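You operate a simulated robot arm through the tools that you are given. There is no shell and no other tool. Be economical: measure what you need, move in short steps, check, and stop when the job is done.

You are at the controls of a simulated two-armed robot. One attempt, no reset.

## Task
Pick up the white mould of mix labelled "0.42 kg" from the top of the packing bench with one hand, pass it to the other hand and put it in the red crate. Set down upright: white mould of mix.

Only the result counts: the job must be done as asked and must still hold three seconds after the hand-in. Knocking over, shifting, dropping, spilling or breaking anything else fails it.

## Robot
Two 7-joint arms with three-finger grippers on one trunk, on a base that drives. Base frame: it is fixed to the floor where the robot stands at the start and does not move with it; the origin is under the middle of the robot, x ahead of it, y to its left, z up; the surface under the hand at the start is at about z = 0.88. Lengths are in m, angles in rad, forces in N, time in s.
The left shoulder is at the start at [0.032, 0.154, 1.033], the right one opposite. With the tool pointing down near the work surface each hand reaches from about 0.1 to 0.6 m from the robot's upright axis, wherever it stands, measured 20 degrees to its own side. Places, roughly: red crate (25x17 cm) [-3.2, -0.92, 0.9]. Payload 2.69 kg a hand.
Tool frame (each hand has its own): the origin (TCP) lies between the finger pads and is the grasp point; the fingertips stand 0.029 m ahead of it; z points along the fingers, y is the line along which they close. The gripper opens to 0.12 m. The gripper's body begins 0.078 m behind the TCP.
Orientation is told as [roll, pitch, yaw] about the base's x, y, z axes, in that order, counted from this pose: with the fingers straight down and closing along the base's y, the tool's x points along the base's -x, its y along +y and its z along -z.

## Interface
- The arms move only by the tool nudge_tool. It takes "left_targets", "right_targets" or both (then of equal length, played together; a hand with none holds still); each is a list of rows, each an object of numbers (a shift or turn left out is 0, a gripper value left out holds the last): "x", "y", "z": the shift along the base's x, y, z in units of 300 mm (1.0 is 300 mm); "ax", "ay", "az": the turn, a rotation vector about the base's x, y, z in units of 60 degrees (1.0 is 60 degrees); "claw": the opening, from 0 (shut) to 1 (fully open). In form: [{"x": .., "y": .., "z": .., "ax": .., "ay": .., "az": .., "claw": ..}, ...]. A call has 1 to 10 rows; each row is the pose to reach, as a shift and turn from the pose commanded when the call began. A call with a number of a shift or a turn outside -1 to 1 is refused whole. A row lasts 0.2 s, in which the tool goes at most 0.05 m and 0.15 rad; a call with a longer step from one row to the next is refused whole, and so is a gripper value outside its range. A pose out of reach is approached as far as the arm can. The call stops where the force on the tool passes 40 N (or 10 N more than at its start, if that is more) or the arm is blocked; 0.2 s more then pass. Each finger halts on what it meets, pressing with about 28 N; the grip force reading is that of the motor and also rises with nothing between the fingers. The clock runs only during rows and for 0.2 s after the last one: add rows that repeat a pose to give the fingers time. The reply holds the time, the measured pose of the TCP, the force on the tool along the base axes, the opening and the grip force, in the units named above and with some noise, with the torque about the TCP (base axes, N m) and any sound that the robot's microphone picked up.
- Cameras (640 x 400 px; columns grow to the right, rows downward): "scene" is now at [0.1361, -0.0265, 1.2253]; the picture's right is [-0.27, -0.96, 0.00], its down [-0.15, 0.04, -0.99] and it looks along [0.95, -0.27, -0.16] (base axes); focal length 282 px, centre (320, 200). "left" rides on the left gripper at [0.063, 0, -0.104] in its tool frame; the picture's right is [0.00, 1.00, 0.00], its down [-0.83, 0.00, -0.56] and it looks along [-0.56, 0.00, 0.83] (tool axes); focal length 275 px, centre (320, 200). "right" rides on the right gripper at [0.063, 0, -0.104] in its tool frame; the picture's right is [0.01, 1.00, 0.00], its down [-0.83, 0.00, -0.56] and it looks along [-0.56, 0.00, 0.83] (tool axes); focal length 275 px, centre (320, 200). There is no depth. A picture from a camera that has moved, and an enlarged one, comes with that camera's place and axes in the base frame and with its lens.
- grab_frame(camera): a new picture of that camera. No time passes.
- lift_body(by): slides the trunk up (or, below 0, down) by that many m; the arms and the scene camera ride with it, the base frame stays. It gives what a move gives, with no picture.
- drive_base(legs): drives the robot by 1 to 6 legs, each [ahead, left, turn to the left] in m, m and rad, along the robot's own axes; the way and the turn of a leg run together, so that a leg with both is an arc; at most 1.5 m and 3.142 rad a leg. The arms and the cameras ride along, it lands a little off, and it stops where it bumps. It gives what a move gives.
- head_to(pan, tilt): turns the head with the scene camera to pan (to the left, within 1.396 rad either way) and tilt (down, from -0.506 to 1.204), counted from straight ahead of the robot. It gives what a move gives.
- close_up(camera, box): a new picture of the part [left, top, right, bottom] of that camera's present view, enlarged. No time passes.
- job_done(): hands the job in; it is judged then, once.

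Go step by step. Nothing tells you exact positions but the pictures and the camera data: compare them with the known pose of the tool, close in by small moves and look again before you grip or let go. The budget is 120 turns and 88 pictures, counting those below and the enlarged ones. Unless the task says otherwise, let go and move clear before handing in, and close with one line.

The tools are called as name(argument=value, ...) on one line, values as JSON. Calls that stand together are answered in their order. nudge_tool: Moves the arms, as the interface text tells. Its arguments: {"type":"object","properties":{"left_targets":{"type":"array","items":{"type":"object","properties":{"x":{"type":"number"},"y":{"type":"number"},"z":{"type":"number"},"ax":{"type":"number"},"ay":{"type":"number"},"az":{"type":"number"},"claw":{"type":"number"}}}},"right_targets":{"type":"array","items":{"type":"object","properties":{"x":{"type":"number"},"y":{"type":"number"},"z":{"type":"number"},"ax":{"type":"number"},"ay":{"type":"number"},"az":{"type":"number"},"claw":{"type":"number"}}}}},"required":[]} The other tools are called the same way: lift_body (by) slides the trunk up or down; drive_base (legs) drives the base; head_to (pan, tilt) turns the head that bears the scene camera; grab_frame (camera) takes a picture; close_up (camera, box) takes an enlarged picture of a part of a camera's view; job_done () hands the job in.

At the start:

```text
clock: 0.0
left_tcp_pos: [0.3401, 0.0544, 1.0744]
left_tool_rot: [-0.002, -0.002, 0.003]
left_force: [0.6, 0.5, -0.4]
left_ft_torque: [0.02, 0.02, 0.02]
left_gripper_width: 0.1201
left_grasp_force: 0.0
right_tcp_pos: [0.2924, -0.1811, 1.1475]
right_tool_rot: [0.0, -0.001, 0.002]
right_force: [0.6, 0.0, -0.5]
right_ft_torque: [0.02, 0.02, -0.01]
right_gripper_width: 0.1199
right_grasp_force: 0.1
trunk travel left (down, up): [-0.397, 0.041]
robot x, y, heading: [-0.0027, 0.0005, 0.001]
head pan, tilt: [-0.278, 0.157]
```

scene: 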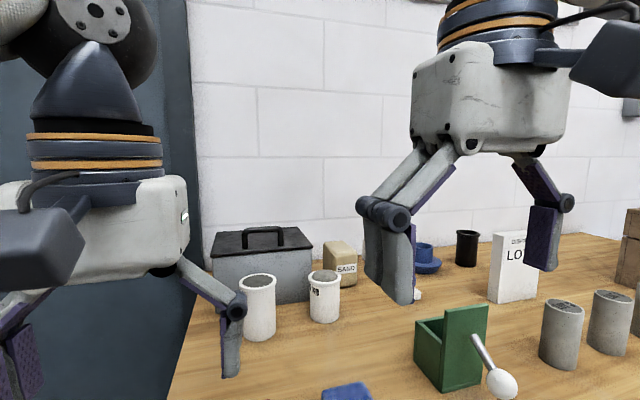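
right: 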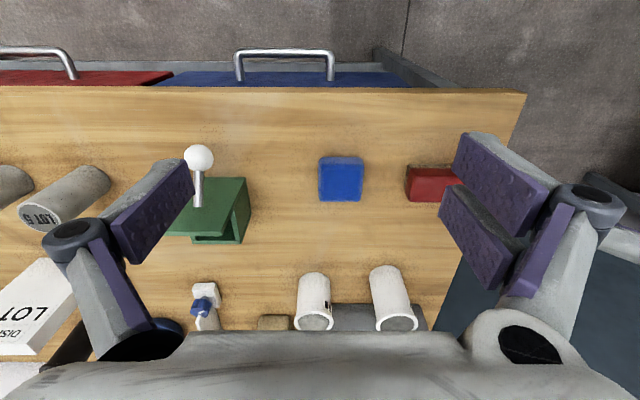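
left: 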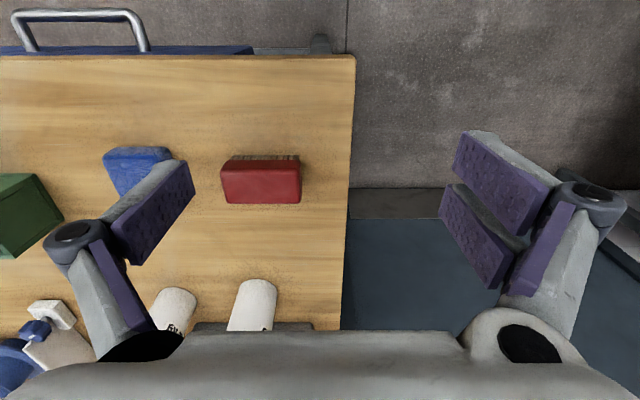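

Two white moulds stand on the bench near the left side; the labels must be read. I'll enlarge the view of them first.

close_up(camera="scene", box=[200, 220, 440, 370])

close_up(camera="right", box=[260, 240, 440, 352])

```text
2.67 times, centred on (320, 295) of scene
camera zoom: at [0.1361, -0.0265, 1.2253], right [-0.27, -0.96, 0.0], down [-0.15, 0.04, -0.99], along [0.95, -0.27, -0.16], focal length 751 px, centre (320, -53)
```

zoom: 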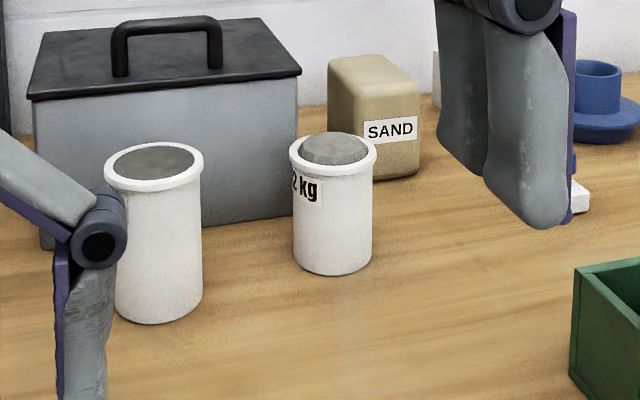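

```text
3.56 times, centred on (350, 296) of right
camera zoom: at [0.2291, -0.1813, 1.2527], right [-0.01, 1.0, 0.0], down [0.83, 0.0, 0.56], along [0.56, 0.0, -0.83], focal length 979 px, centre (213, -141)
```

zoom: 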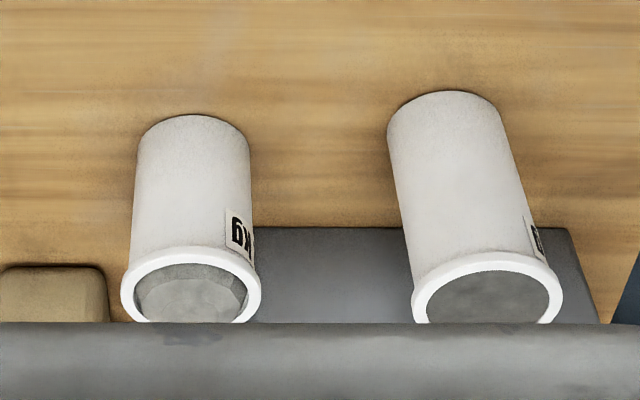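

The right mould reads "…2 kg"; the other's label faces left. I'll check from the left hand's camera.

close_up(camera="left", box=[120, 250, 300, 362])

```text
3.56 times, centred on (210, 306) of left
camera zoom: at [0.2764, 0.0548, 1.1781], right [0.0, 1.0, 0.0], down [0.83, 0.0, 0.56], along [0.56, 0.0, -0.83], focal length 979 px, centre (711, -177)
```

zoom: 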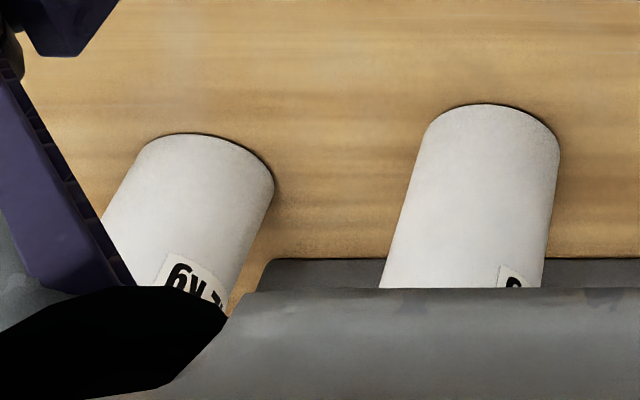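

The labels aren't readable from here. I'll swing the left hand to the left and turn its camera toward the moulds (at about [0.685,-0.19] and [0.66,-0.05]).

nudge_tool(left_targets=[{"x": 0, "y": 0.1, "z": 0.02, "ax": -0.019, "ay": -0.052, "az": -0.094}, {"x": 0, "y": 0.2, "z": 0.03, "ax": -0.038, "ay": -0.105, "az": -0.188}, {"x": 0, "y": 0.3, "z": 0.03, "ax": -0.057, "ay": -0.157, "az": -0.282}, {"x": 0, "y": 0.4, "z": 0.03, "ax": -0.077, "ay": -0.21, "az": -0.377}, {"x": 0, "y": 0.5, "z": 0.03, "ax": -0.096, "ay": -0.262, "az": -0.471}, {"x": 0, "y": 0.6, "z": 0.03, "ax": -0.115, "ay": -0.315, "az": -0.565}, {"x": 0, "y": 0.65, "z": 0.03, "ax": -0.134, "ay": -0.367, "az": -0.659}])

grab_frame(camera="left")

```text
clock: 1.6
left_tcp_pos: [0.3396, 0.2486, 1.0821]
left_tool_rot: [0.0, -0.403, -0.701]
left_force: [0.6, 0.2, -0.6]
left_ft_torque: [0.0, 0.0, 0.02]
left_gripper_width: 0.1202
left_grasp_force: 0.1
right_tcp_pos: [0.2917, -0.1805, 1.1479]
right_tool_rot: [-0.001, -0.002, 0.001]
right_force: [0.6, 0.6, -0.5]
right_ft_torque: [-0.02, 0.0, 0.01]
right_gripper_width: 0.12
right_grasp_force: 0.0
trunk travel left (down, up): [-0.397, 0.041]
robot x, y, heading: [-0.0011, 0.0021, -0.001]
head pan, tilt: [-0.278, 0.157]
```

```text
81 pictures are left
camera left: at [0.2643, 0.3138, 1.1539], right [0.65, 0.76, 0.0], down [0.42, -0.36, 0.84], along [0.64, -0.54, -0.55], focal length 275 px, centre (320, 200)
```

left: 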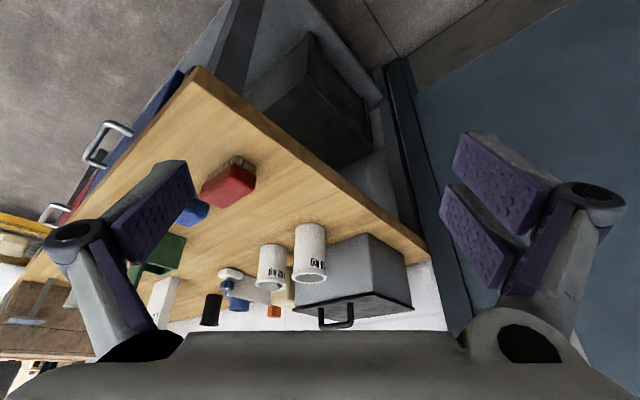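

close_up(camera="left", box=[248, 220, 344, 296])

head_to(pan=-0.2, tilt=0.45)

grab_frame(camera="scene")

```text
5.26 times, centred on (296, 258) of left
camera zoom: at [0.2643, 0.3138, 1.1539], right [0.65, 0.76, 0.0], down [0.42, -0.36, 0.84], along [0.64, -0.54, -0.55], focal length 1449 px, centre (446, -105)
```

zoom: 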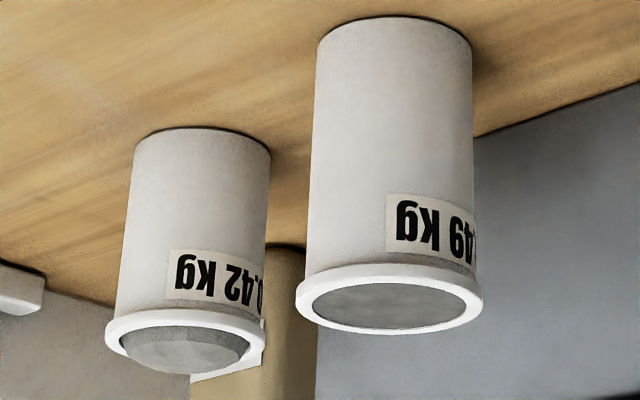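

```text
clock: 2.4
left_tcp_pos: [0.3399, 0.2484, 1.0831]
left_tool_rot: [-0.002, -0.402, -0.698]
left_force: [-0.2, 0.3, 0.1]
left_ft_torque: [-0.01, 0.02, 0.02]
left_gripper_width: 0.12
left_grasp_force: 0.0
right_tcp_pos: [0.2915, -0.1817, 1.1476]
right_tool_rot: [-0.001, -0.001, -0.001]
right_force: [-0.3, 0.1, -0.1]
right_ft_torque: [0.02, 0.02, 0.03]
right_gripper_width: 0.1201
right_grasp_force: 0.1
trunk travel left (down, up): [-0.397, 0.041]
robot x, y, heading: [0.0032, 0.0021, -0.002]
head pan, tilt: [-0.201, 0.45]
```

```text
79 pictures are left
camera scene: at [0.1368, -0.0194, 1.1981], right [-0.2, -0.98, 0.0], down [-0.43, 0.09, -0.9], along [0.88, -0.18, -0.43], focal length 282 px, centre (320, 200)
```

scene: 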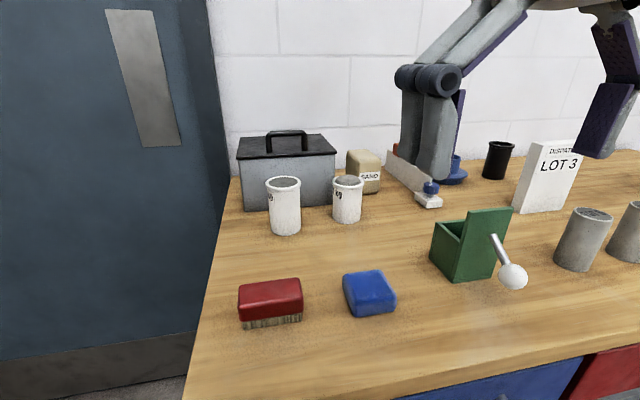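

The target is the shorter, heaped right-hand mould ("0.42 kg"), centred near (0.685, -0.193), about 0.085 tall and 0.063 wide (rim 0.073). The right hand will pick it low, tilted 45° forward, so the left can later take the top part; first a pre-grasp pose.

nudge_tool(right_targets=[{"x": 0.12, "y": -0.005, "z": -0.03, "ay": -0.1, "claw": 1}, {"x": 0.24, "y": -0.01, "z": -0.08, "ay": -0.2}, {"x": 0.36, "y": -0.015, "z": -0.14, "ay": -0.3}, {"x": 0.48, "y": -0.02, "z": -0.2, "ay": -0.4}, {"x": 0.6, "y": -0.025, "z": -0.26, "ay": -0.5}, {"x": 0.72, "y": -0.03, "z": -0.32, "ay": -0.6}, {"x": 0.82, "y": -0.035, "z": -0.39, "ay": -0.7}, {"x": 0.9, "y": -0.04, "z": -0.45, "ay": -0.75}, {"x": 0.95, "y": -0.04, "z": -0.47, "ay": -0.75}])

grab_frame(camera="right")

grab_frame(camera="scene")

```text
clock: 4.4
left_tcp_pos: [0.3408, 0.2484, 1.0817]
left_tool_rot: [-0.003, -0.403, -0.698]
left_force: [-0.2, 0.3, -0.4]
left_ft_torque: [0.0, 0.0, -0.02]
left_gripper_width: 0.1199
left_grasp_force: 0.1
right_tcp_pos: [0.5759, -0.1933, 1.0056]
right_tool_rot: [-0.002, -0.789, 0.0]
right_force: [0.0, 0.2, -0.2]
right_ft_torque: [-0.03, 0.02, 0.04]
right_gripper_width: 0.1198
right_grasp_force: 0.1
trunk travel left (down, up): [-0.397, 0.041]
robot x, y, heading: [0.0011, 0.0006, 0.002]
head pan, tilt: [-0.201, 0.45]
```

```text
78 pictures are left
camera right: at [0.4587, -0.1934, 1.0353], right [0.0, 1.0, 0.0], down [0.19, 0.0, 0.98], along [0.98, 0.0, -0.19], focal length 275 px, centre (320, 200)
```

right: 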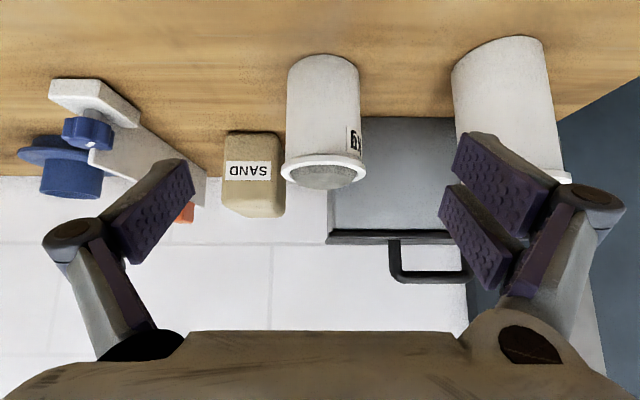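

```text
77 pictures are left
camera scene: at [0.137, -0.0194, 1.198], right [-0.2, -0.98, 0.0], down [-0.43, 0.09, -0.9], along [0.88, -0.18, -0.44], focal length 282 px, centre (320, 200)
```

scene: 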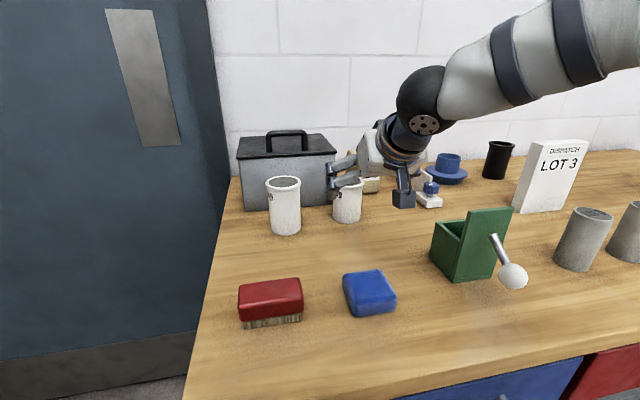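

The knuckles are wide, so straight on they would come close to the 0.49 kg mould. I'll yaw the hand +0.6 rad, narrow the claw, and recheck from there.

nudge_tool(right_targets=[{"x": 0.02, "y": -0.05, "z": 0, "az": 0.14, "claw": 0.72}, {"x": 0.04, "y": -0.1, "z": 0, "az": 0.28}, {"x": 0.06, "y": -0.15, "z": 0, "az": 0.42}, {"x": 0.08, "y": -0.19, "z": 0, "az": 0.56}, {"x": 0.08, "y": -0.19, "z": 0, "az": 0.573}])

grab_frame(camera="right")

close_up(camera="scene", box=[240, 80, 480, 230])

```text
clock: 5.6
left_tcp_pos: [0.3393, 0.2478, 1.0823]
left_tool_rot: [0.0, -0.404, -0.699]
left_force: [-0.1, 0.8, 0.1]
left_ft_torque: [0.01, -0.01, 0.02]
left_gripper_width: 0.1203
left_grasp_force: 0.0
right_tcp_pos: [0.6013, -0.2508, 1.0054]
right_tool_rot: [0.002, -0.787, 0.599]
right_force: [0.5, -0.4, -0.5]
right_ft_torque: [0.03, 0.03, 0.02]
right_gripper_width: 0.0863
right_grasp_force: 0.1
trunk travel left (down, up): [-0.397, 0.041]
robot x, y, heading: [0.0007, 0.0, 0.005]
head pan, tilt: [-0.201, 0.45]
```

```text
76 pictures are left
camera right: at [0.5033, -0.3171, 1.036], right [-0.57, 0.82, 0.0], down [0.16, 0.11, 0.98], along [0.81, 0.56, -0.19], focal length 275 px, centre (320, 200)
```

right: 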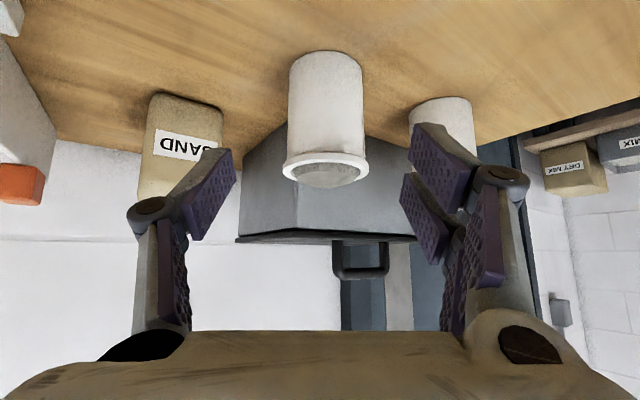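

```text
2.67 times, centred on (360, 155) of scene
camera zoom: at [0.1367, -0.0193, 1.1981], right [-0.2, -0.98, 0.0], down [-0.43, 0.09, -0.9], along [0.88, -0.18, -0.43], focal length 751 px, centre (213, 320)
```

zoom: 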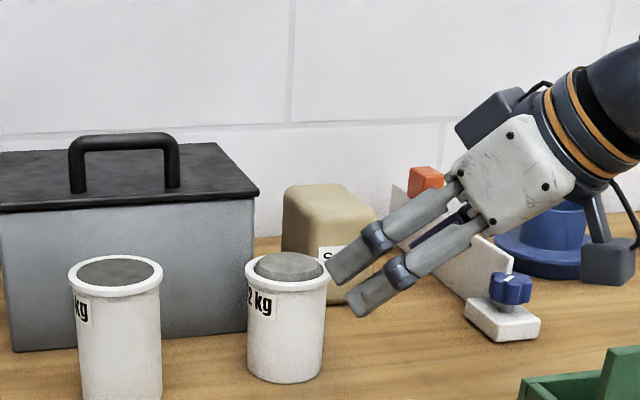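

The mould's centre is at about (0.683, -0.188), nearly in the hand's plane. I'll move in 60 % of the way, straddling it, and look again.

nudge_tool(right_targets=[{"x": 0.05, "y": 0.038, "z": -0.06}, {"x": 0.1, "y": 0.076, "z": -0.12}, {"x": 0.148, "y": 0.114, "z": -0.176}])

grab_frame(camera="right")

close_up(camera="scene", box=[240, 110, 432, 230])

```text
clock: 6.4
left_tcp_pos: [0.3404, 0.2485, 1.0831]
left_tool_rot: [-0.002, -0.4, -0.698]
left_force: [0.0, 0.9, -0.5]
left_ft_torque: [-0.03, 0.0, 0.0]
left_gripper_width: 0.1203
left_grasp_force: 0.0
right_tcp_pos: [0.6455, -0.2161, 0.9529]
right_tool_rot: [-0.001, -0.786, 0.601]
right_force: [-0.9, -0.4, -1.2]
right_ft_torque: [-0.01, -0.01, 0.01]
right_gripper_width: 0.0863
right_grasp_force: 0.1
trunk travel left (down, up): [-0.397, 0.041]
robot x, y, heading: [-0.0004, -0.0038, -0.0]
head pan, tilt: [-0.201, 0.45]
```

```text
74 pictures are left
camera right: at [0.5493, -0.2836, 0.9834], right [-0.57, 0.82, 0.0], down [0.16, 0.11, 0.98], along [0.81, 0.56, -0.19], focal length 275 px, centre (320, 200)
```

right: 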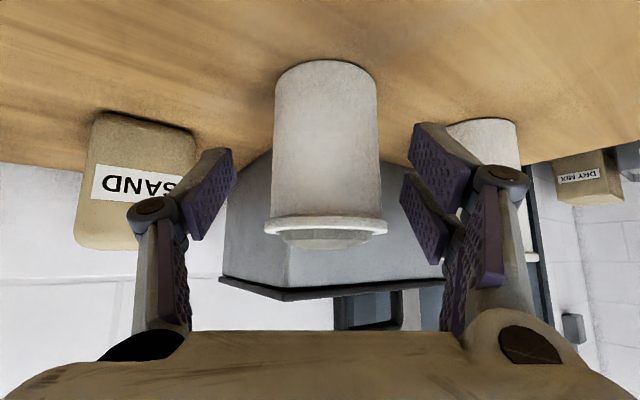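

```text
3.33 times, centred on (336, 170) of scene
camera zoom: at [0.1373, -0.0192, 1.1979], right [-0.2, -0.98, 0.0], down [-0.43, 0.09, -0.9], along [0.88, -0.18, -0.44], focal length 939 px, centre (267, 300)
```

zoom: 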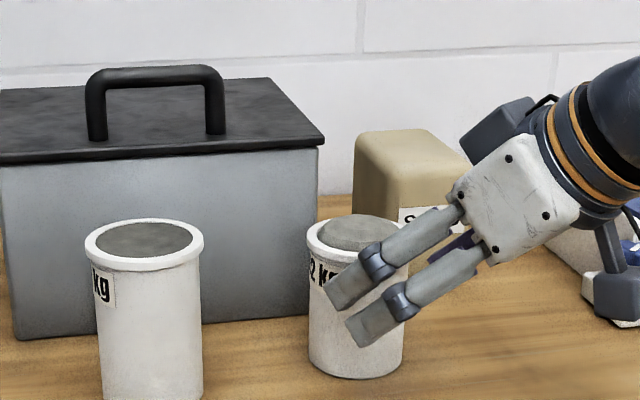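

Well aligned, with about 3 mm lateral offset. Now the last part of the approach, then close and hold.

nudge_tool(right_targets=[{"x": 0.049, "y": 0.04, "z": -0.06}, {"x": 0.098, "y": 0.08, "z": -0.12}, {"x": 0.098, "y": 0.08, "z": -0.12}])

grab_frame(camera="right")

close_up(camera="scene", box=[240, 110, 432, 230])

```text
clock: 7.2
left_tcp_pos: [0.34, 0.2492, 1.0828]
left_tool_rot: [-0.002, -0.404, -0.698]
left_force: [0.2, -0.1, 0.1]
left_ft_torque: [-0.01, 0.01, -0.01]
left_gripper_width: 0.1201
left_grasp_force: 0.0
right_tcp_pos: [0.675, -0.1922, 0.9185]
right_tool_rot: [0.002, -0.786, 0.601]
right_force: [0.1, 0.6, 0.3]
right_ft_torque: [-0.03, -0.01, 0.01]
right_gripper_width: 0.0863
right_grasp_force: 0.0
trunk travel left (down, up): [-0.397, 0.041]
robot x, y, heading: [0.0015, -0.0002, -0.004]
head pan, tilt: [-0.201, 0.45]
```

```text
72 pictures are left
camera right: at [0.5783, -0.2589, 0.9483], right [-0.57, 0.82, 0.0], down [0.16, 0.11, 0.98], along [0.81, 0.56, -0.19], focal length 275 px, centre (320, 200)
```

right: 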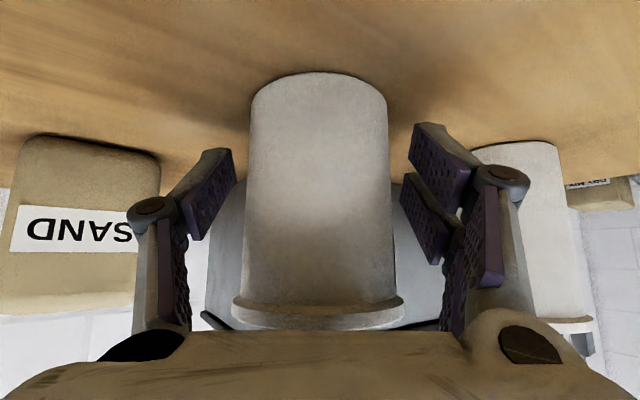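

```text
3.33 times, centred on (336, 170) of scene
camera zoom: at [0.1367, -0.0195, 1.1981], right [-0.2, -0.98, 0.0], down [-0.43, 0.09, -0.9], along [0.88, -0.18, -0.44], focal length 939 px, centre (267, 300)
```

zoom: 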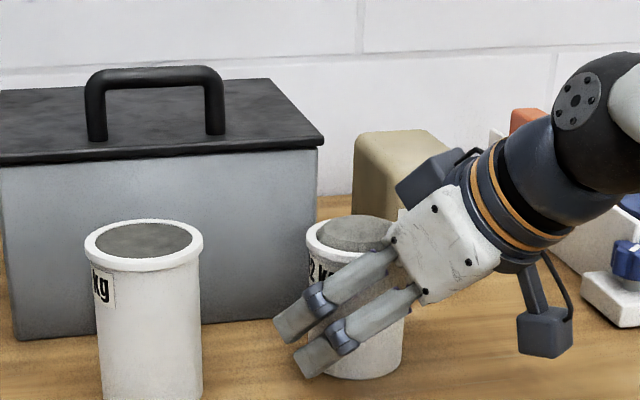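

Pads straddle the mould at a low height with no contact forces. Closing now.

nudge_tool(right_targets=[{"claw": 0.5}, {"claw": 0.4}, {"claw": 0.4}, {"claw": 0.4}])

grab_frame(camera="right")

```text
clock: 8.2
left_tcp_pos: [0.3393, 0.248, 1.082]
left_tool_rot: [-0.001, -0.402, -0.7]
left_force: [0.7, 0.3, -0.2]
left_ft_torque: [0.05, 0.02, 0.01]
left_gripper_width: 0.1197
left_grasp_force: 0.0
right_tcp_pos: [0.6755, -0.1917, 0.9194]
right_tool_rot: [-0.001, -0.789, 0.602]
right_force: [1.2, 0.6, 0.5]
right_ft_torque: [0.1, -0.05, -0.01]
right_gripper_width: 0.0631
right_grasp_force: 28.1
trunk travel left (down, up): [-0.397, 0.041]
robot x, y, heading: [0.0013, -0.0027, -0.001]
head pan, tilt: [-0.201, 0.45]
```

```text
70 pictures are left
camera right: at [0.5785, -0.2589, 0.9482], right [-0.57, 0.82, 0.0], down [0.16, 0.11, 0.98], along [0.81, 0.56, -0.19], focal length 275 px, centre (320, 200)
```

right: 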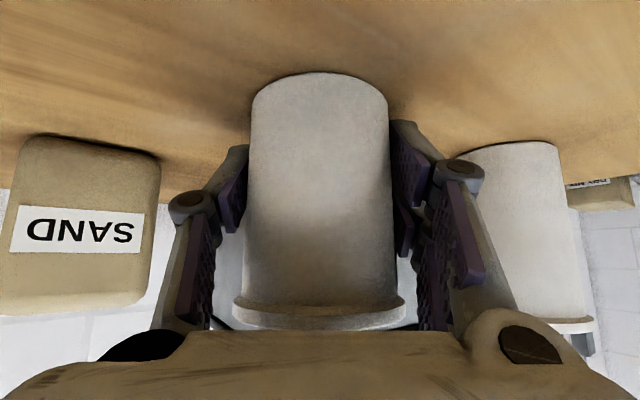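

Gripped at 0.063 m. Lift straight up gently and check.

nudge_tool(right_targets=[{"z": 0.05}, {"z": 0.12}, {"z": 0.2}, {"z": 0.3}, {"z": 0.4}])

grab_frame(camera="scene")

grab_frame(camera="right")

```text
clock: 9.4
left_tcp_pos: [0.3409, 0.2488, 1.0815]
left_tool_rot: [-0.002, -0.4, -0.699]
left_force: [-0.6, 0.1, -0.5]
left_ft_torque: [-0.04, 0.05, -0.03]
left_gripper_width: 0.1199
left_grasp_force: 0.1
right_tcp_pos: [0.676, -0.1912, 1.0364]
right_tool_rot: [0.0, -0.785, 0.602]
right_force: [-0.1, 0.1, -4.5]
right_ft_torque: [-0.01, 0.03, -0.02]
right_gripper_width: 0.0634
right_grasp_force: 28.0
trunk travel left (down, up): [-0.397, 0.041]
robot x, y, heading: [-0.0007, -0.0, 0.001]
head pan, tilt: [-0.201, 0.45]
```

```text
69 pictures are left
camera scene: at [0.137, -0.0193, 1.198], right [-0.2, -0.98, 0.0], down [-0.43, 0.09, -0.9], along [0.88, -0.18, -0.44], focal length 282 px, centre (320, 200)
```

scene: 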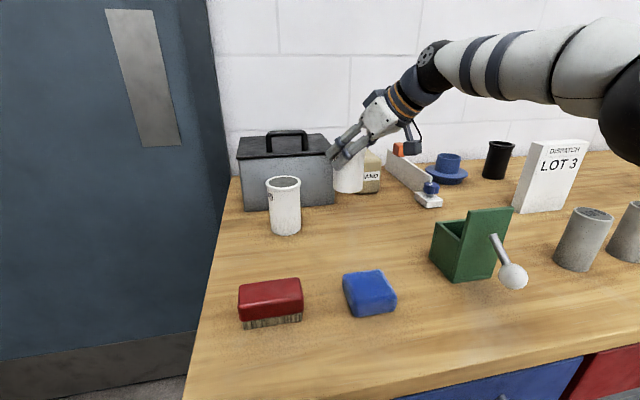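

```text
68 pictures are left
camera right: at [0.5781, -0.2584, 1.0668], right [-0.57, 0.82, 0.0], down [0.16, 0.11, 0.98], along [0.81, 0.56, -0.2], focal length 275 px, centre (320, 200)
```

right: 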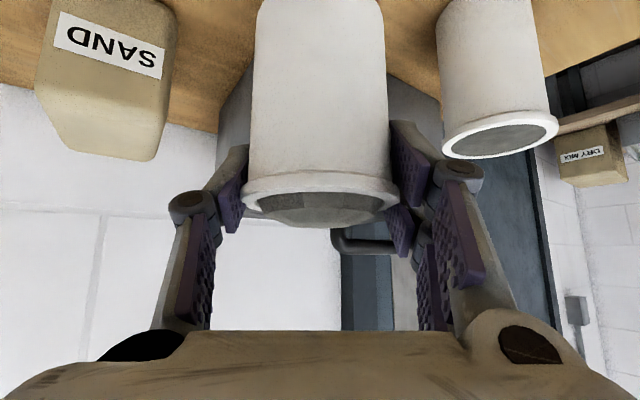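

The weight is carried (−4.5 N), but the mould looks to have shifted in the grip. A closer look.

close_up(camera="scene", box=[280, 80, 440, 220])

```text
2.86 times, centred on (360, 150) of scene
camera zoom: at [0.137, -0.0193, 1.198], right [-0.2, -0.98, 0.0], down [-0.43, 0.09, -0.9], along [0.88, -0.18, -0.44], focal length 805 px, centre (206, 343)
```

zoom: 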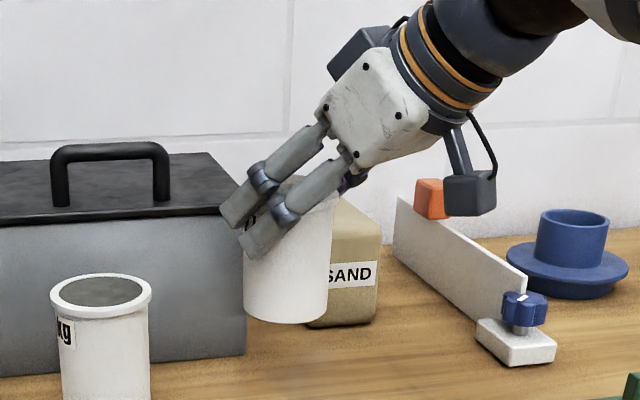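

It slid down until its lip rests on the fingers, and it hangs upright. I'll raise and retract it slowly over clear bench, checking whether the slipping has stopped.

nudge_tool(right_targets=[{"z": 0.06}, {"z": 0.12}, {"x": -0.05, "z": 0.16}, {"x": -0.13, "z": 0.18}, {"x": -0.22, "z": 0.2}, {"x": -0.31, "z": 0.2}, {"x": -0.4, "z": 0.2}, {"x": -0.47, "z": 0.2}, {"x": -0.52, "z": 0.2}, {"x": -0.54, "z": 0.2}])

grab_frame(camera="right")

grab_frame(camera="scene")

```text
clock: 11.6
left_tcp_pos: [0.3409, 0.2488, 1.0824]
left_tool_rot: [-0.002, -0.402, -0.697]
left_force: [-1.2, -0.7, 0.0]
left_ft_torque: [-0.02, 0.0, 0.02]
left_gripper_width: 0.12
left_grasp_force: 0.1
right_tcp_pos: [0.5116, -0.1914, 1.0997]
right_tool_rot: [-0.001, -0.787, 0.602]
right_force: [0.1, 0.4, -4.5]
right_ft_torque: [0.02, 0.03, 0.04]
right_gripper_width: 0.0629
right_grasp_force: 27.6
trunk travel left (down, up): [-0.397, 0.041]
robot x, y, heading: [-0.0014, -0.0018, -0.001]
head pan, tilt: [-0.201, 0.45]
```

```text
66 pictures are left
camera right: at [0.4152, -0.259, 1.1283], right [-0.57, 0.82, 0.0], down [0.16, 0.11, 0.98], along [0.81, 0.56, -0.19], focal length 275 px, centre (320, 200)
```

right: 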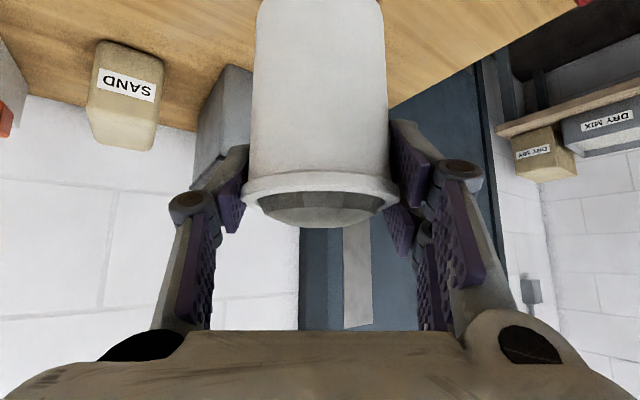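

```text
65 pictures are left
camera scene: at [0.1371, -0.0195, 1.198], right [-0.2, -0.98, 0.0], down [-0.43, 0.09, -0.9], along [0.88, -0.18, -0.44], focal length 282 px, centre (320, 200)
```

scene: 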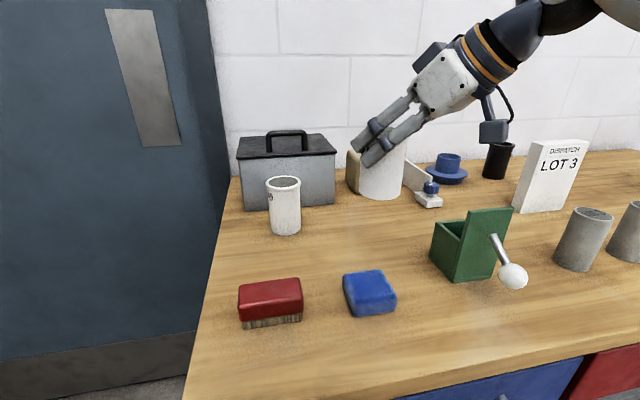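

The grip is now stable at the lip, mould upright. Before driving I look to both sides for the way to the crate.

head_to(pan=-1.39, tilt=0.45)

grab_frame(camera="scene")

head_to(pan=1.39, tilt=0.45)

grab_frame(camera="scene")

```text
clock: 13.0
left_tcp_pos: [0.3394, 0.2485, 1.0826]
left_tool_rot: [-0.002, -0.401, -0.699]
left_force: [0.4, -0.4, -0.6]
left_ft_torque: [0.02, -0.01, 0.0]
left_gripper_width: 0.1197
left_grasp_force: 0.2
right_tcp_pos: [0.5121, -0.192, 1.0985]
right_tool_rot: [0.0, -0.785, 0.6]
right_force: [0.1, 0.9, -3.7]
right_ft_torque: [-0.03, 0.03, 0.0]
right_gripper_width: 0.0632
right_grasp_force: 28.0
trunk travel left (down, up): [-0.397, 0.041]
robot x, y, heading: [0.0006, 0.0004, 0.0]
head pan, tilt: [-1.389, 0.45]
```

```text
64 pictures are left
camera scene: at [0.0637, -0.0916, 1.198], right [-0.98, -0.18, 0.0], down [-0.08, 0.43, -0.9], along [0.16, -0.89, -0.44], focal length 282 px, centre (320, 200)
```

scene: 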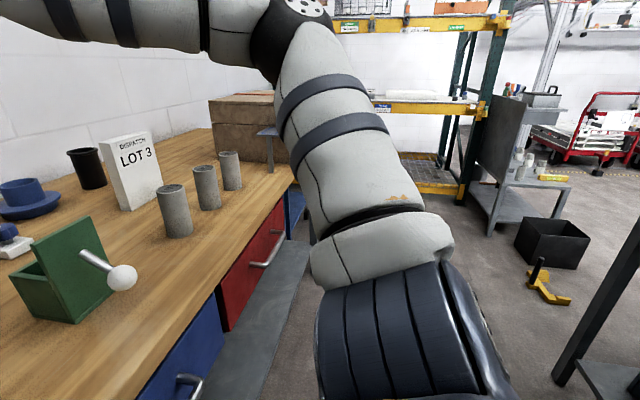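

```text
clock: 15.4
left_tcp_pos: [0.3379, 0.2479, 1.0816]
left_tool_rot: [-0.002, -0.402, -0.697]
left_force: [0.6, -0.4, 0.8]
left_ft_torque: [0.0, -0.01, 0.02]
left_gripper_width: 0.1199
left_grasp_force: 0.1
right_tcp_pos: [0.5115, -0.1918, 1.0981]
right_tool_rot: [0.0, -0.786, 0.6]
right_force: [-0.7, -0.2, -3.6]
right_ft_torque: [0.02, 0.01, -0.02]
right_gripper_width: 0.0633
right_grasp_force: 28.2
trunk travel left (down, up): [-0.397, 0.041]
robot x, y, heading: [-0.0016, 0.0003, 0.001]
head pan, tilt: [1.389, 0.45]
```

```text
63 pictures are left
camera scene: at [0.0637, 0.0892, 1.198], right [0.98, -0.18, 0.0], down [-0.08, -0.43, -0.9], along [0.16, 0.89, -0.44], focal length 282 px, centre (320, 200)
```

scene: 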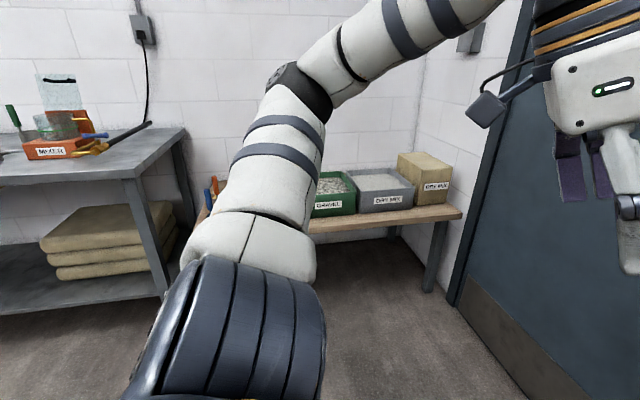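

The way straight behind seems clear apart from a leg near (-0.8, -0.84). I back off 0.4 m, then turn left in place to look backward.

drive_base(legs=[[-0.2, 0, 0], [-0.25, 0, 0]])

grab_frame(camera="right")

grab_frame(camera="scene")

```text
clock: 18.5
left_tcp_pos: [-0.1144, 0.249, 1.0817]
left_tool_rot: [-0.001, -0.402, -0.7]
left_force: [0.6, 0.2, 0.0]
left_ft_torque: [0.01, -0.01, 0.01]
left_gripper_width: 0.1201
left_grasp_force: 0.1
right_tcp_pos: [0.0578, -0.1933, 1.0992]
right_tool_rot: [-0.001, -0.786, 0.6]
right_force: [0.4, -0.8, -4.1]
right_ft_torque: [-0.02, 0.02, 0.03]
right_gripper_width: 0.0633
right_grasp_force: 28.1
trunk travel left (down, up): [-0.397, 0.041]
robot x, y, heading: [-0.4505, -0.0016, -0.001]
head pan, tilt: [1.389, 0.45]
```

```text
62 pictures are left
camera right: at [-0.0396, -0.2594, 1.1284], right [-0.57, 0.82, 0.0], down [0.16, 0.11, 0.98], along [0.81, 0.56, -0.19], focal length 275 px, centre (320, 200)
```

right: 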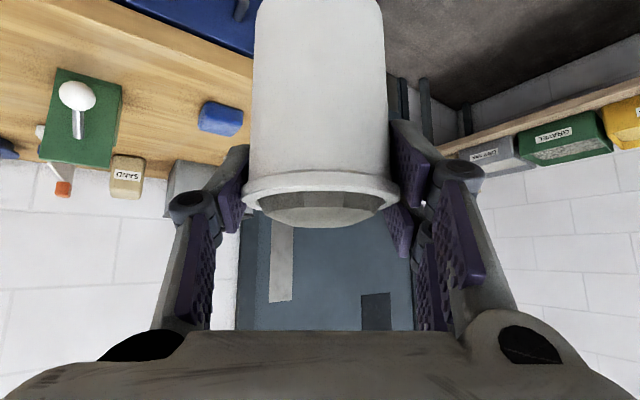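

```text
61 pictures are left
camera scene: at [-0.3909, 0.0894, 1.1981], right [0.98, -0.18, 0.0], down [-0.08, -0.43, -0.9], along [0.16, 0.89, -0.44], focal length 282 px, centre (320, 200)
```

scene: 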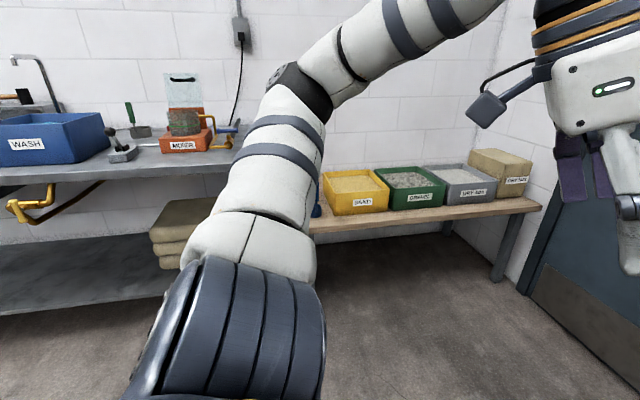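

Clear around. Turning left 90° and looking back toward the crate.

drive_base(legs=[[0, 0, 1.57]])

grab_frame(camera="scene")

```text
clock: 22.7
left_tcp_pos: [-0.7075, 0.3371, 1.0825]
left_tool_rot: [-0.001, -0.401, 0.887]
left_force: [0.0, 0.1, 0.0]
left_ft_torque: [0.02, 0.0, -0.02]
left_gripper_width: 0.1201
left_grasp_force: 0.1
right_tcp_pos: [-0.2684, 0.5148, 1.0989]
right_tool_rot: [-0.001, -0.786, 2.186]
right_force: [-0.5, -0.6, -5.6]
right_ft_torque: [-0.03, 0.0, -0.01]
right_gripper_width: 0.0631
right_grasp_force: 28.5
trunk travel left (down, up): [-0.397, 0.041]
robot x, y, heading: [-0.4564, -0.0018, 1.585]
head pan, tilt: [1.389, 0.45]
```

```text
60 pictures are left
camera scene: at [-0.5464, 0.0626, 1.198], right [0.17, 0.99, 0.0], down [0.43, -0.07, -0.9], along [-0.89, 0.15, -0.44], focal length 282 px, centre (320, 200)
```

scene: 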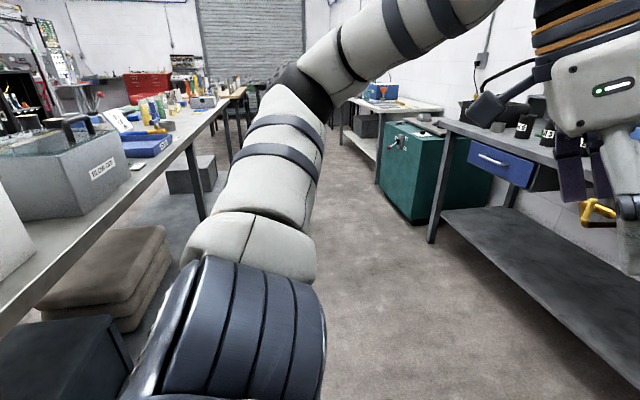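

A corridor runs toward −x, tables at y≈−0.5 (left) and y≈1.1 (right). I turn to face it and look with the head ahead.

drive_base(legs=[[0, 0, 1.556]])

head_to(pan=0.15, tilt=0.3)

grab_frame(camera="scene")

```text
clock: 26.9
left_tcp_pos: [-0.7936, -0.2494, 1.0821]
left_tool_rot: [-0.002, -0.401, 2.447]
left_force: [-0.3, -0.5, 0.3]
left_ft_torque: [0.0, 0.03, 0.01]
left_gripper_width: 0.1202
left_grasp_force: 0.0
right_tcp_pos: [-0.9681, 0.1899, 1.0974]
right_tool_rot: [0.0, -0.786, -2.536]
right_force: [-0.7, -0.4, -3.9]
right_ft_torque: [0.01, 0.0, 0.03]
right_gripper_width: 0.0634
right_grasp_force: 28.0
trunk travel left (down, up): [-0.397, 0.041]
robot x, y, heading: [-0.4561, -0.0011, -3.137]
head pan, tilt: [1.389, 0.45]
```

```text
clock: 28.4
left_tcp_pos: [-0.7947, -0.2495, 1.0825]
left_tool_rot: [-0.003, -0.401, 2.449]
left_force: [0.2, 0.2, -0.5]
left_ft_torque: [-0.03, -0.01, 0.0]
left_gripper_width: 0.1197
left_grasp_force: 0.1
right_tcp_pos: [-0.9676, 0.1913, 1.0986]
right_tool_rot: [0.0, -0.784, -2.54]
right_force: [1.1, 1.3, -2.6]
right_ft_torque: [0.0, -0.01, 0.0]
right_gripper_width: 0.0632
right_grasp_force: 28.6
trunk travel left (down, up): [-0.397, 0.041]
robot x, y, heading: [-0.4528, 0.0009, -3.133]
head pan, tilt: [0.15, 0.3]
```

```text
59 pictures are left
camera scene: at [-0.5956, -0.0153, 1.2119], right [-0.15, 0.99, 0.0], down [0.29, 0.05, -0.96], along [-0.94, -0.15, -0.3], focal length 282 px, centre (320, 200)
```

scene: 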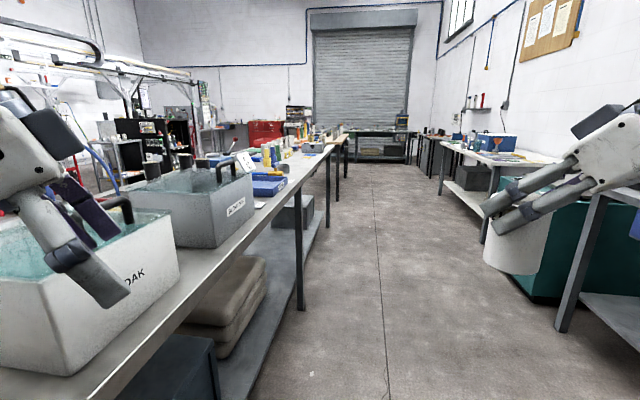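

The left hand hangs close to tanks on the left table, so I'll shift right (north) 0.35 m first. A zoom toward the crate's place too.

drive_base(legs=[[0, -0.35, 0]])

close_up(camera="scene", box=[170, 90, 370, 220])

```text
clock: 31.7
left_tcp_pos: [-0.7949, 0.1104, 1.0827]
left_tool_rot: [-0.001, -0.401, 2.443]
left_force: [-1.0, -0.5, -0.4]
left_ft_torque: [-0.08, -0.01, 0.01]
left_gripper_width: 0.1198
left_grasp_force: 0.2
right_tcp_pos: [-0.9684, 0.55, 1.0976]
right_tool_rot: [0.0, -0.787, -2.542]
right_force: [-0.2, 0.4, -3.6]
right_ft_torque: [0.03, -0.04, 0.05]
right_gripper_width: 0.0634
right_grasp_force: 28.2
trunk travel left (down, up): [-0.397, 0.041]
robot x, y, heading: [-0.457, 0.3565, 3.143]
head pan, tilt: [0.15, 0.3]
```

```text
3.08 times, centred on (270, 155) of scene
camera zoom: at [-0.5963, 0.3423, 1.2119], right [-0.15, 0.99, 0.0], down [0.29, 0.04, -0.96], along [-0.94, -0.14, -0.3], focal length 866 px, centre (474, 338)
```

zoom: 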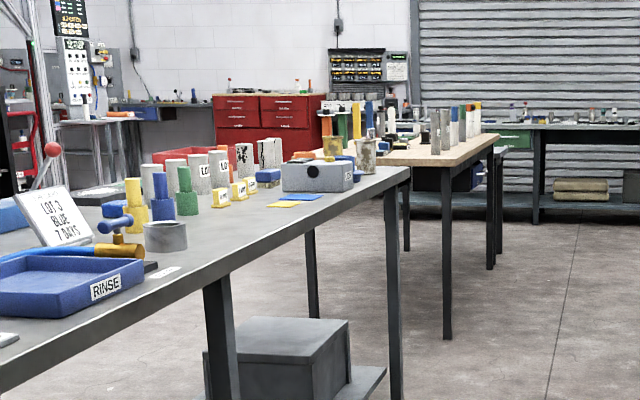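

The red crate is on the steel table's far end among small items. Driving down the corridor and turning to face it.

drive_base(legs=[[1.3, 0, 0], [1.4, 0, 0]])

head_to(pan=1.2, tilt=0.4)

grab_frame(camera="scene")

```text
clock: 44.9
left_tcp_pos: [-3.5118, 0.1154, 1.0812]
left_tool_rot: [-0.003, -0.401, 2.45]
left_force: [-0.3, -0.6, -1.0]
left_ft_torque: [0.01, 0.02, 0.01]
left_gripper_width: 0.12
left_grasp_force: 0.1
right_tcp_pos: [-3.6862, 0.5552, 1.0983]
right_tool_rot: [0.0, -0.784, -2.536]
right_force: [0.2, 0.2, -4.0]
right_ft_torque: [-0.02, -0.02, 0.0]
right_gripper_width: 0.063
right_grasp_force: 27.1
trunk travel left (down, up): [-0.397, 0.041]
robot x, y, heading: [-3.1734, 0.3628, -3.137]
head pan, tilt: [0.15, 0.3]
```

```text
clock: 46.2
left_tcp_pos: [-3.5115, 0.115, 1.0829]
left_tool_rot: [-0.002, -0.4, 2.45]
left_force: [0.1, -0.1, 0.6]
left_ft_torque: [-0.01, 0.04, 0.01]
left_gripper_width: 0.12
left_grasp_force: 0.1
right_tcp_pos: [-3.6857, 0.555, 1.0983]
right_tool_rot: [0.001, -0.785, -2.535]
right_force: [-0.1, 0.3, -4.8]
right_ft_torque: [0.01, -0.03, 0.02]
right_gripper_width: 0.0633
right_grasp_force: 27.9
trunk travel left (down, up): [-0.397, 0.041]
robot x, y, heading: [-3.1709, 0.3669, -3.139]
head pan, tilt: [1.201, 0.4]
```

```text
57 pictures are left
camera scene: at [-3.2553, 0.2778, 1.2027], right [-0.93, 0.36, 0.0], down [0.14, 0.36, -0.92], along [-0.33, -0.86, -0.39], focal length 282 px, centre (320, 200)
```

scene: 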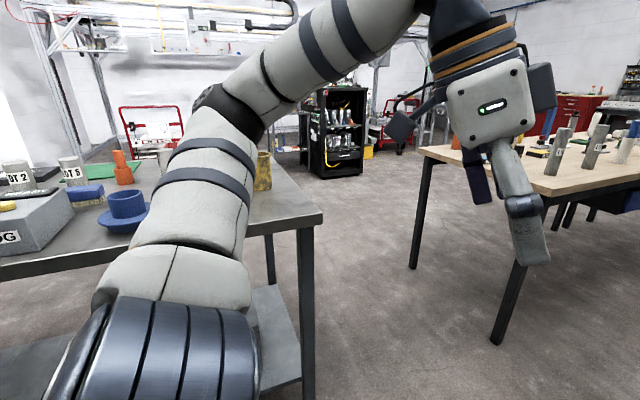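

I'm at x=-3.17, and the table's edge is at y≈-0.34. Turning left to face the table.

drive_base(legs=[[0, 0, 1.57]])

head_to(pan=0.0, tilt=0.4)

grab_frame(camera="scene")

```text
clock: 50.4
left_tcp_pos: [-2.9207, 0.0287, 1.0824]
left_tool_rot: [-0.003, -0.404, -2.257]
left_force: [-0.1, 1.0, 0.5]
left_ft_torque: [0.01, -0.02, 0.03]
left_gripper_width: 0.1199
left_grasp_force: 0.0
right_tcp_pos: [-3.3585, -0.1498, 1.0983]
right_tool_rot: [0.001, -0.785, -0.955]
right_force: [0.6, 0.2, -3.8]
right_ft_torque: [0.02, 0.0, 0.01]
right_gripper_width: 0.0632
right_grasp_force: 28.6
trunk travel left (down, up): [-0.397, 0.041]
robot x, y, heading: [-3.1739, 0.3649, -1.554]
head pan, tilt: [1.201, 0.4]
```

```text
clock: 51.8
left_tcp_pos: [-2.9203, 0.0294, 1.0821]
left_tool_rot: [-0.004, -0.403, -2.256]
left_force: [0.1, -0.6, 0.0]
left_ft_torque: [-0.01, 0.0, -0.02]
left_gripper_width: 0.12
left_grasp_force: 0.0
right_tcp_pos: [-3.3586, -0.1486, 1.098]
right_tool_rot: [-0.002, -0.783, -0.956]
right_force: [-0.4, 0.3, -3.5]
right_ft_torque: [0.02, 0.01, 0.01]
right_gripper_width: 0.0636
right_grasp_force: 27.2
trunk travel left (down, up): [-0.397, 0.041]
robot x, y, heading: [-3.1769, 0.366, -1.559]
head pan, tilt: [0.0, 0.4]
```

```text
56 pictures are left
camera scene: at [-3.1722, 0.2237, 1.2027], right [-1.0, -0.01, 0.0], down [-0.01, 0.39, -0.92], along [0.01, -0.92, -0.39], focal length 282 px, centre (320, 200)
```

scene: 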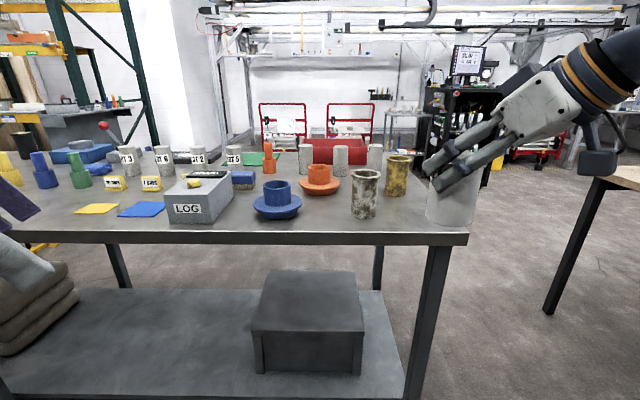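

close_up(camera="scene", box=[220, 120, 420, 230])

```text
3.20 times, centred on (320, 175) of scene
camera zoom: at [-3.1722, 0.2237, 1.2027], right [-1.0, -0.01, 0.0], down [-0.01, 0.39, -0.92], along [0.01, -0.92, -0.39], focal length 901 px, centre (320, 280)
```

zoom: 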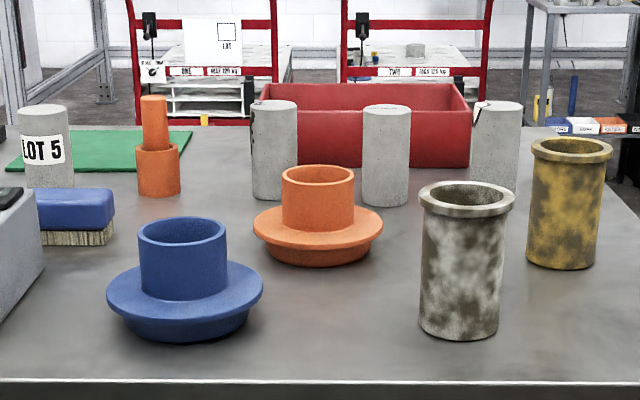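

The crate sits at the table's far side (centre ≈(-3.23, -0.93), walls ≈0.07 high, table ≈0.90), so I'll later go round to its back. First the hand-over here in free space: bring the left hand round step by step, keeping the mould still.

nudge_tool(left_targets=[{"x": 0.008, "y": -0.033, "z": 0.017, "ax": 0.049, "ay": -0.009, "az": 0.118}, {"x": 0.017, "y": -0.067, "z": 0.033, "ax": 0.098, "ay": -0.019, "az": 0.2355}, {"x": 0.025, "y": -0.1, "z": 0.05, "ax": 0.147, "ay": -0.028, "az": 0.353}, {"x": 0.033, "y": -0.133, "z": 0.067, "ax": 0.196, "ay": -0.0375, "az": 0.471}, {"x": 0.042, "y": -0.167, "z": 0.083, "ax": 0.245, "ay": -0.047, "az": 0.589}, {"x": 0.05, "y": -0.2, "z": 0.1, "ax": 0.294, "ay": -0.056, "az": 0.7065}, {"x": 0.058, "y": -0.233, "z": 0.117, "ax": 0.343, "ay": -0.066, "az": 0.824}, {"x": 0.067, "y": -0.267, "z": 0.133, "ax": 0.392, "ay": -0.075, "az": 0.942}])

```text
clock: 53.6
left_tcp_pos: [-2.8994, -0.051, 1.122]
left_tool_rot: [0.001, 0.0, -1.253]
left_force: [0.2, 0.2, 0.2]
left_ft_torque: [0.04, 0.02, -0.02]
left_gripper_width: 0.12
left_grasp_force: 0.1
right_tcp_pos: [-3.3593, -0.1494, 1.0976]
right_tool_rot: [0.0, -0.783, -0.959]
right_force: [0.3, -0.2, -4.1]
right_ft_torque: [0.01, 0.03, 0.06]
right_gripper_width: 0.0634
right_grasp_force: 27.8
trunk travel left (down, up): [-0.397, 0.041]
robot x, y, heading: [-3.1731, 0.3643, -1.562]
head pan, tilt: [0.0, 0.4]
```

Now yaw the left hand further and bring the mould in front of the robot with the right.

nudge_tool(left_targets=[{"y": -0.029, "az": 0.107}, {"y": -0.058, "az": 0.2135}, {"y": -0.087, "az": 0.32}, {"y": -0.117, "az": 0.427}, {"y": -0.146, "az": 0.534}, {"y": -0.175, "az": 0.64}, {"y": -0.204, "az": 0.747}, {"y": -0.233, "az": 0.854}], right_targets=[{"x": 0.063, "y": 0.04, "az": 0.07}, {"x": 0.126, "y": 0.08, "az": 0.14}, {"x": 0.19, "y": 0.119, "az": 0.21}, {"x": 0.253, "y": 0.158, "az": 0.285}, {"x": 0.317, "y": 0.198, "az": 0.36}, {"x": 0.38, "y": 0.237, "az": 0.43}, {"x": 0.443, "y": 0.277, "az": 0.5}, {"x": 0.507, "y": 0.317, "az": 0.573}])

head_to(pan=0.0, tilt=0.35)

grab_frame(camera="scene")

```text
clock: 55.4
left_tcp_pos: [-2.8992, -0.1224, 1.1218]
left_tool_rot: [-0.001, -0.004, -0.36]
left_force: [-0.6, -0.5, -0.6]
left_ft_torque: [0.01, -0.01, -0.04]
left_gripper_width: 0.1199
left_grasp_force: 0.0
right_tcp_pos: [-3.2058, -0.0545, 1.098]
right_tool_rot: [0.001, -0.785, -0.357]
right_force: [1.0, -0.5, -3.0]
right_ft_torque: [0.01, 0.02, 0.02]
right_gripper_width: 0.0633
right_grasp_force: 28.5
trunk travel left (down, up): [-0.397, 0.041]
robot x, y, heading: [-3.1712, 0.3644, -1.556]
head pan, tilt: [0.0, 0.4]
```

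```text
clock: 56.0
left_tcp_pos: [-2.8992, -0.1215, 1.1226]
left_tool_rot: [-0.001, -0.001, -0.362]
left_force: [-0.4, -0.2, 0.5]
left_ft_torque: [0.01, 0.0, -0.01]
left_gripper_width: 0.1204
left_grasp_force: 0.0
right_tcp_pos: [-3.2062, -0.0544, 1.0988]
right_tool_rot: [0.0, -0.784, -0.358]
right_force: [0.0, -0.2, -4.3]
right_ft_torque: [0.03, 0.04, 0.01]
right_gripper_width: 0.0631
right_grasp_force: 28.0
trunk travel left (down, up): [-0.397, 0.041]
robot x, y, heading: [-3.1737, 0.3635, -1.559]
head pan, tilt: [0.0, 0.351]
```

```text
54 pictures are left
camera scene: at [-3.1723, 0.2233, 1.2072], right [-1.0, -0.01, 0.0], down [0.0, 0.34, -0.94], along [0.01, -0.94, -0.34], focal length 282 px, centre (320, 200)
```

scene: 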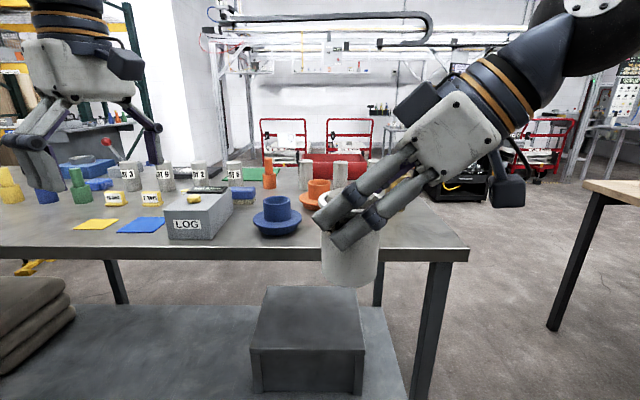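

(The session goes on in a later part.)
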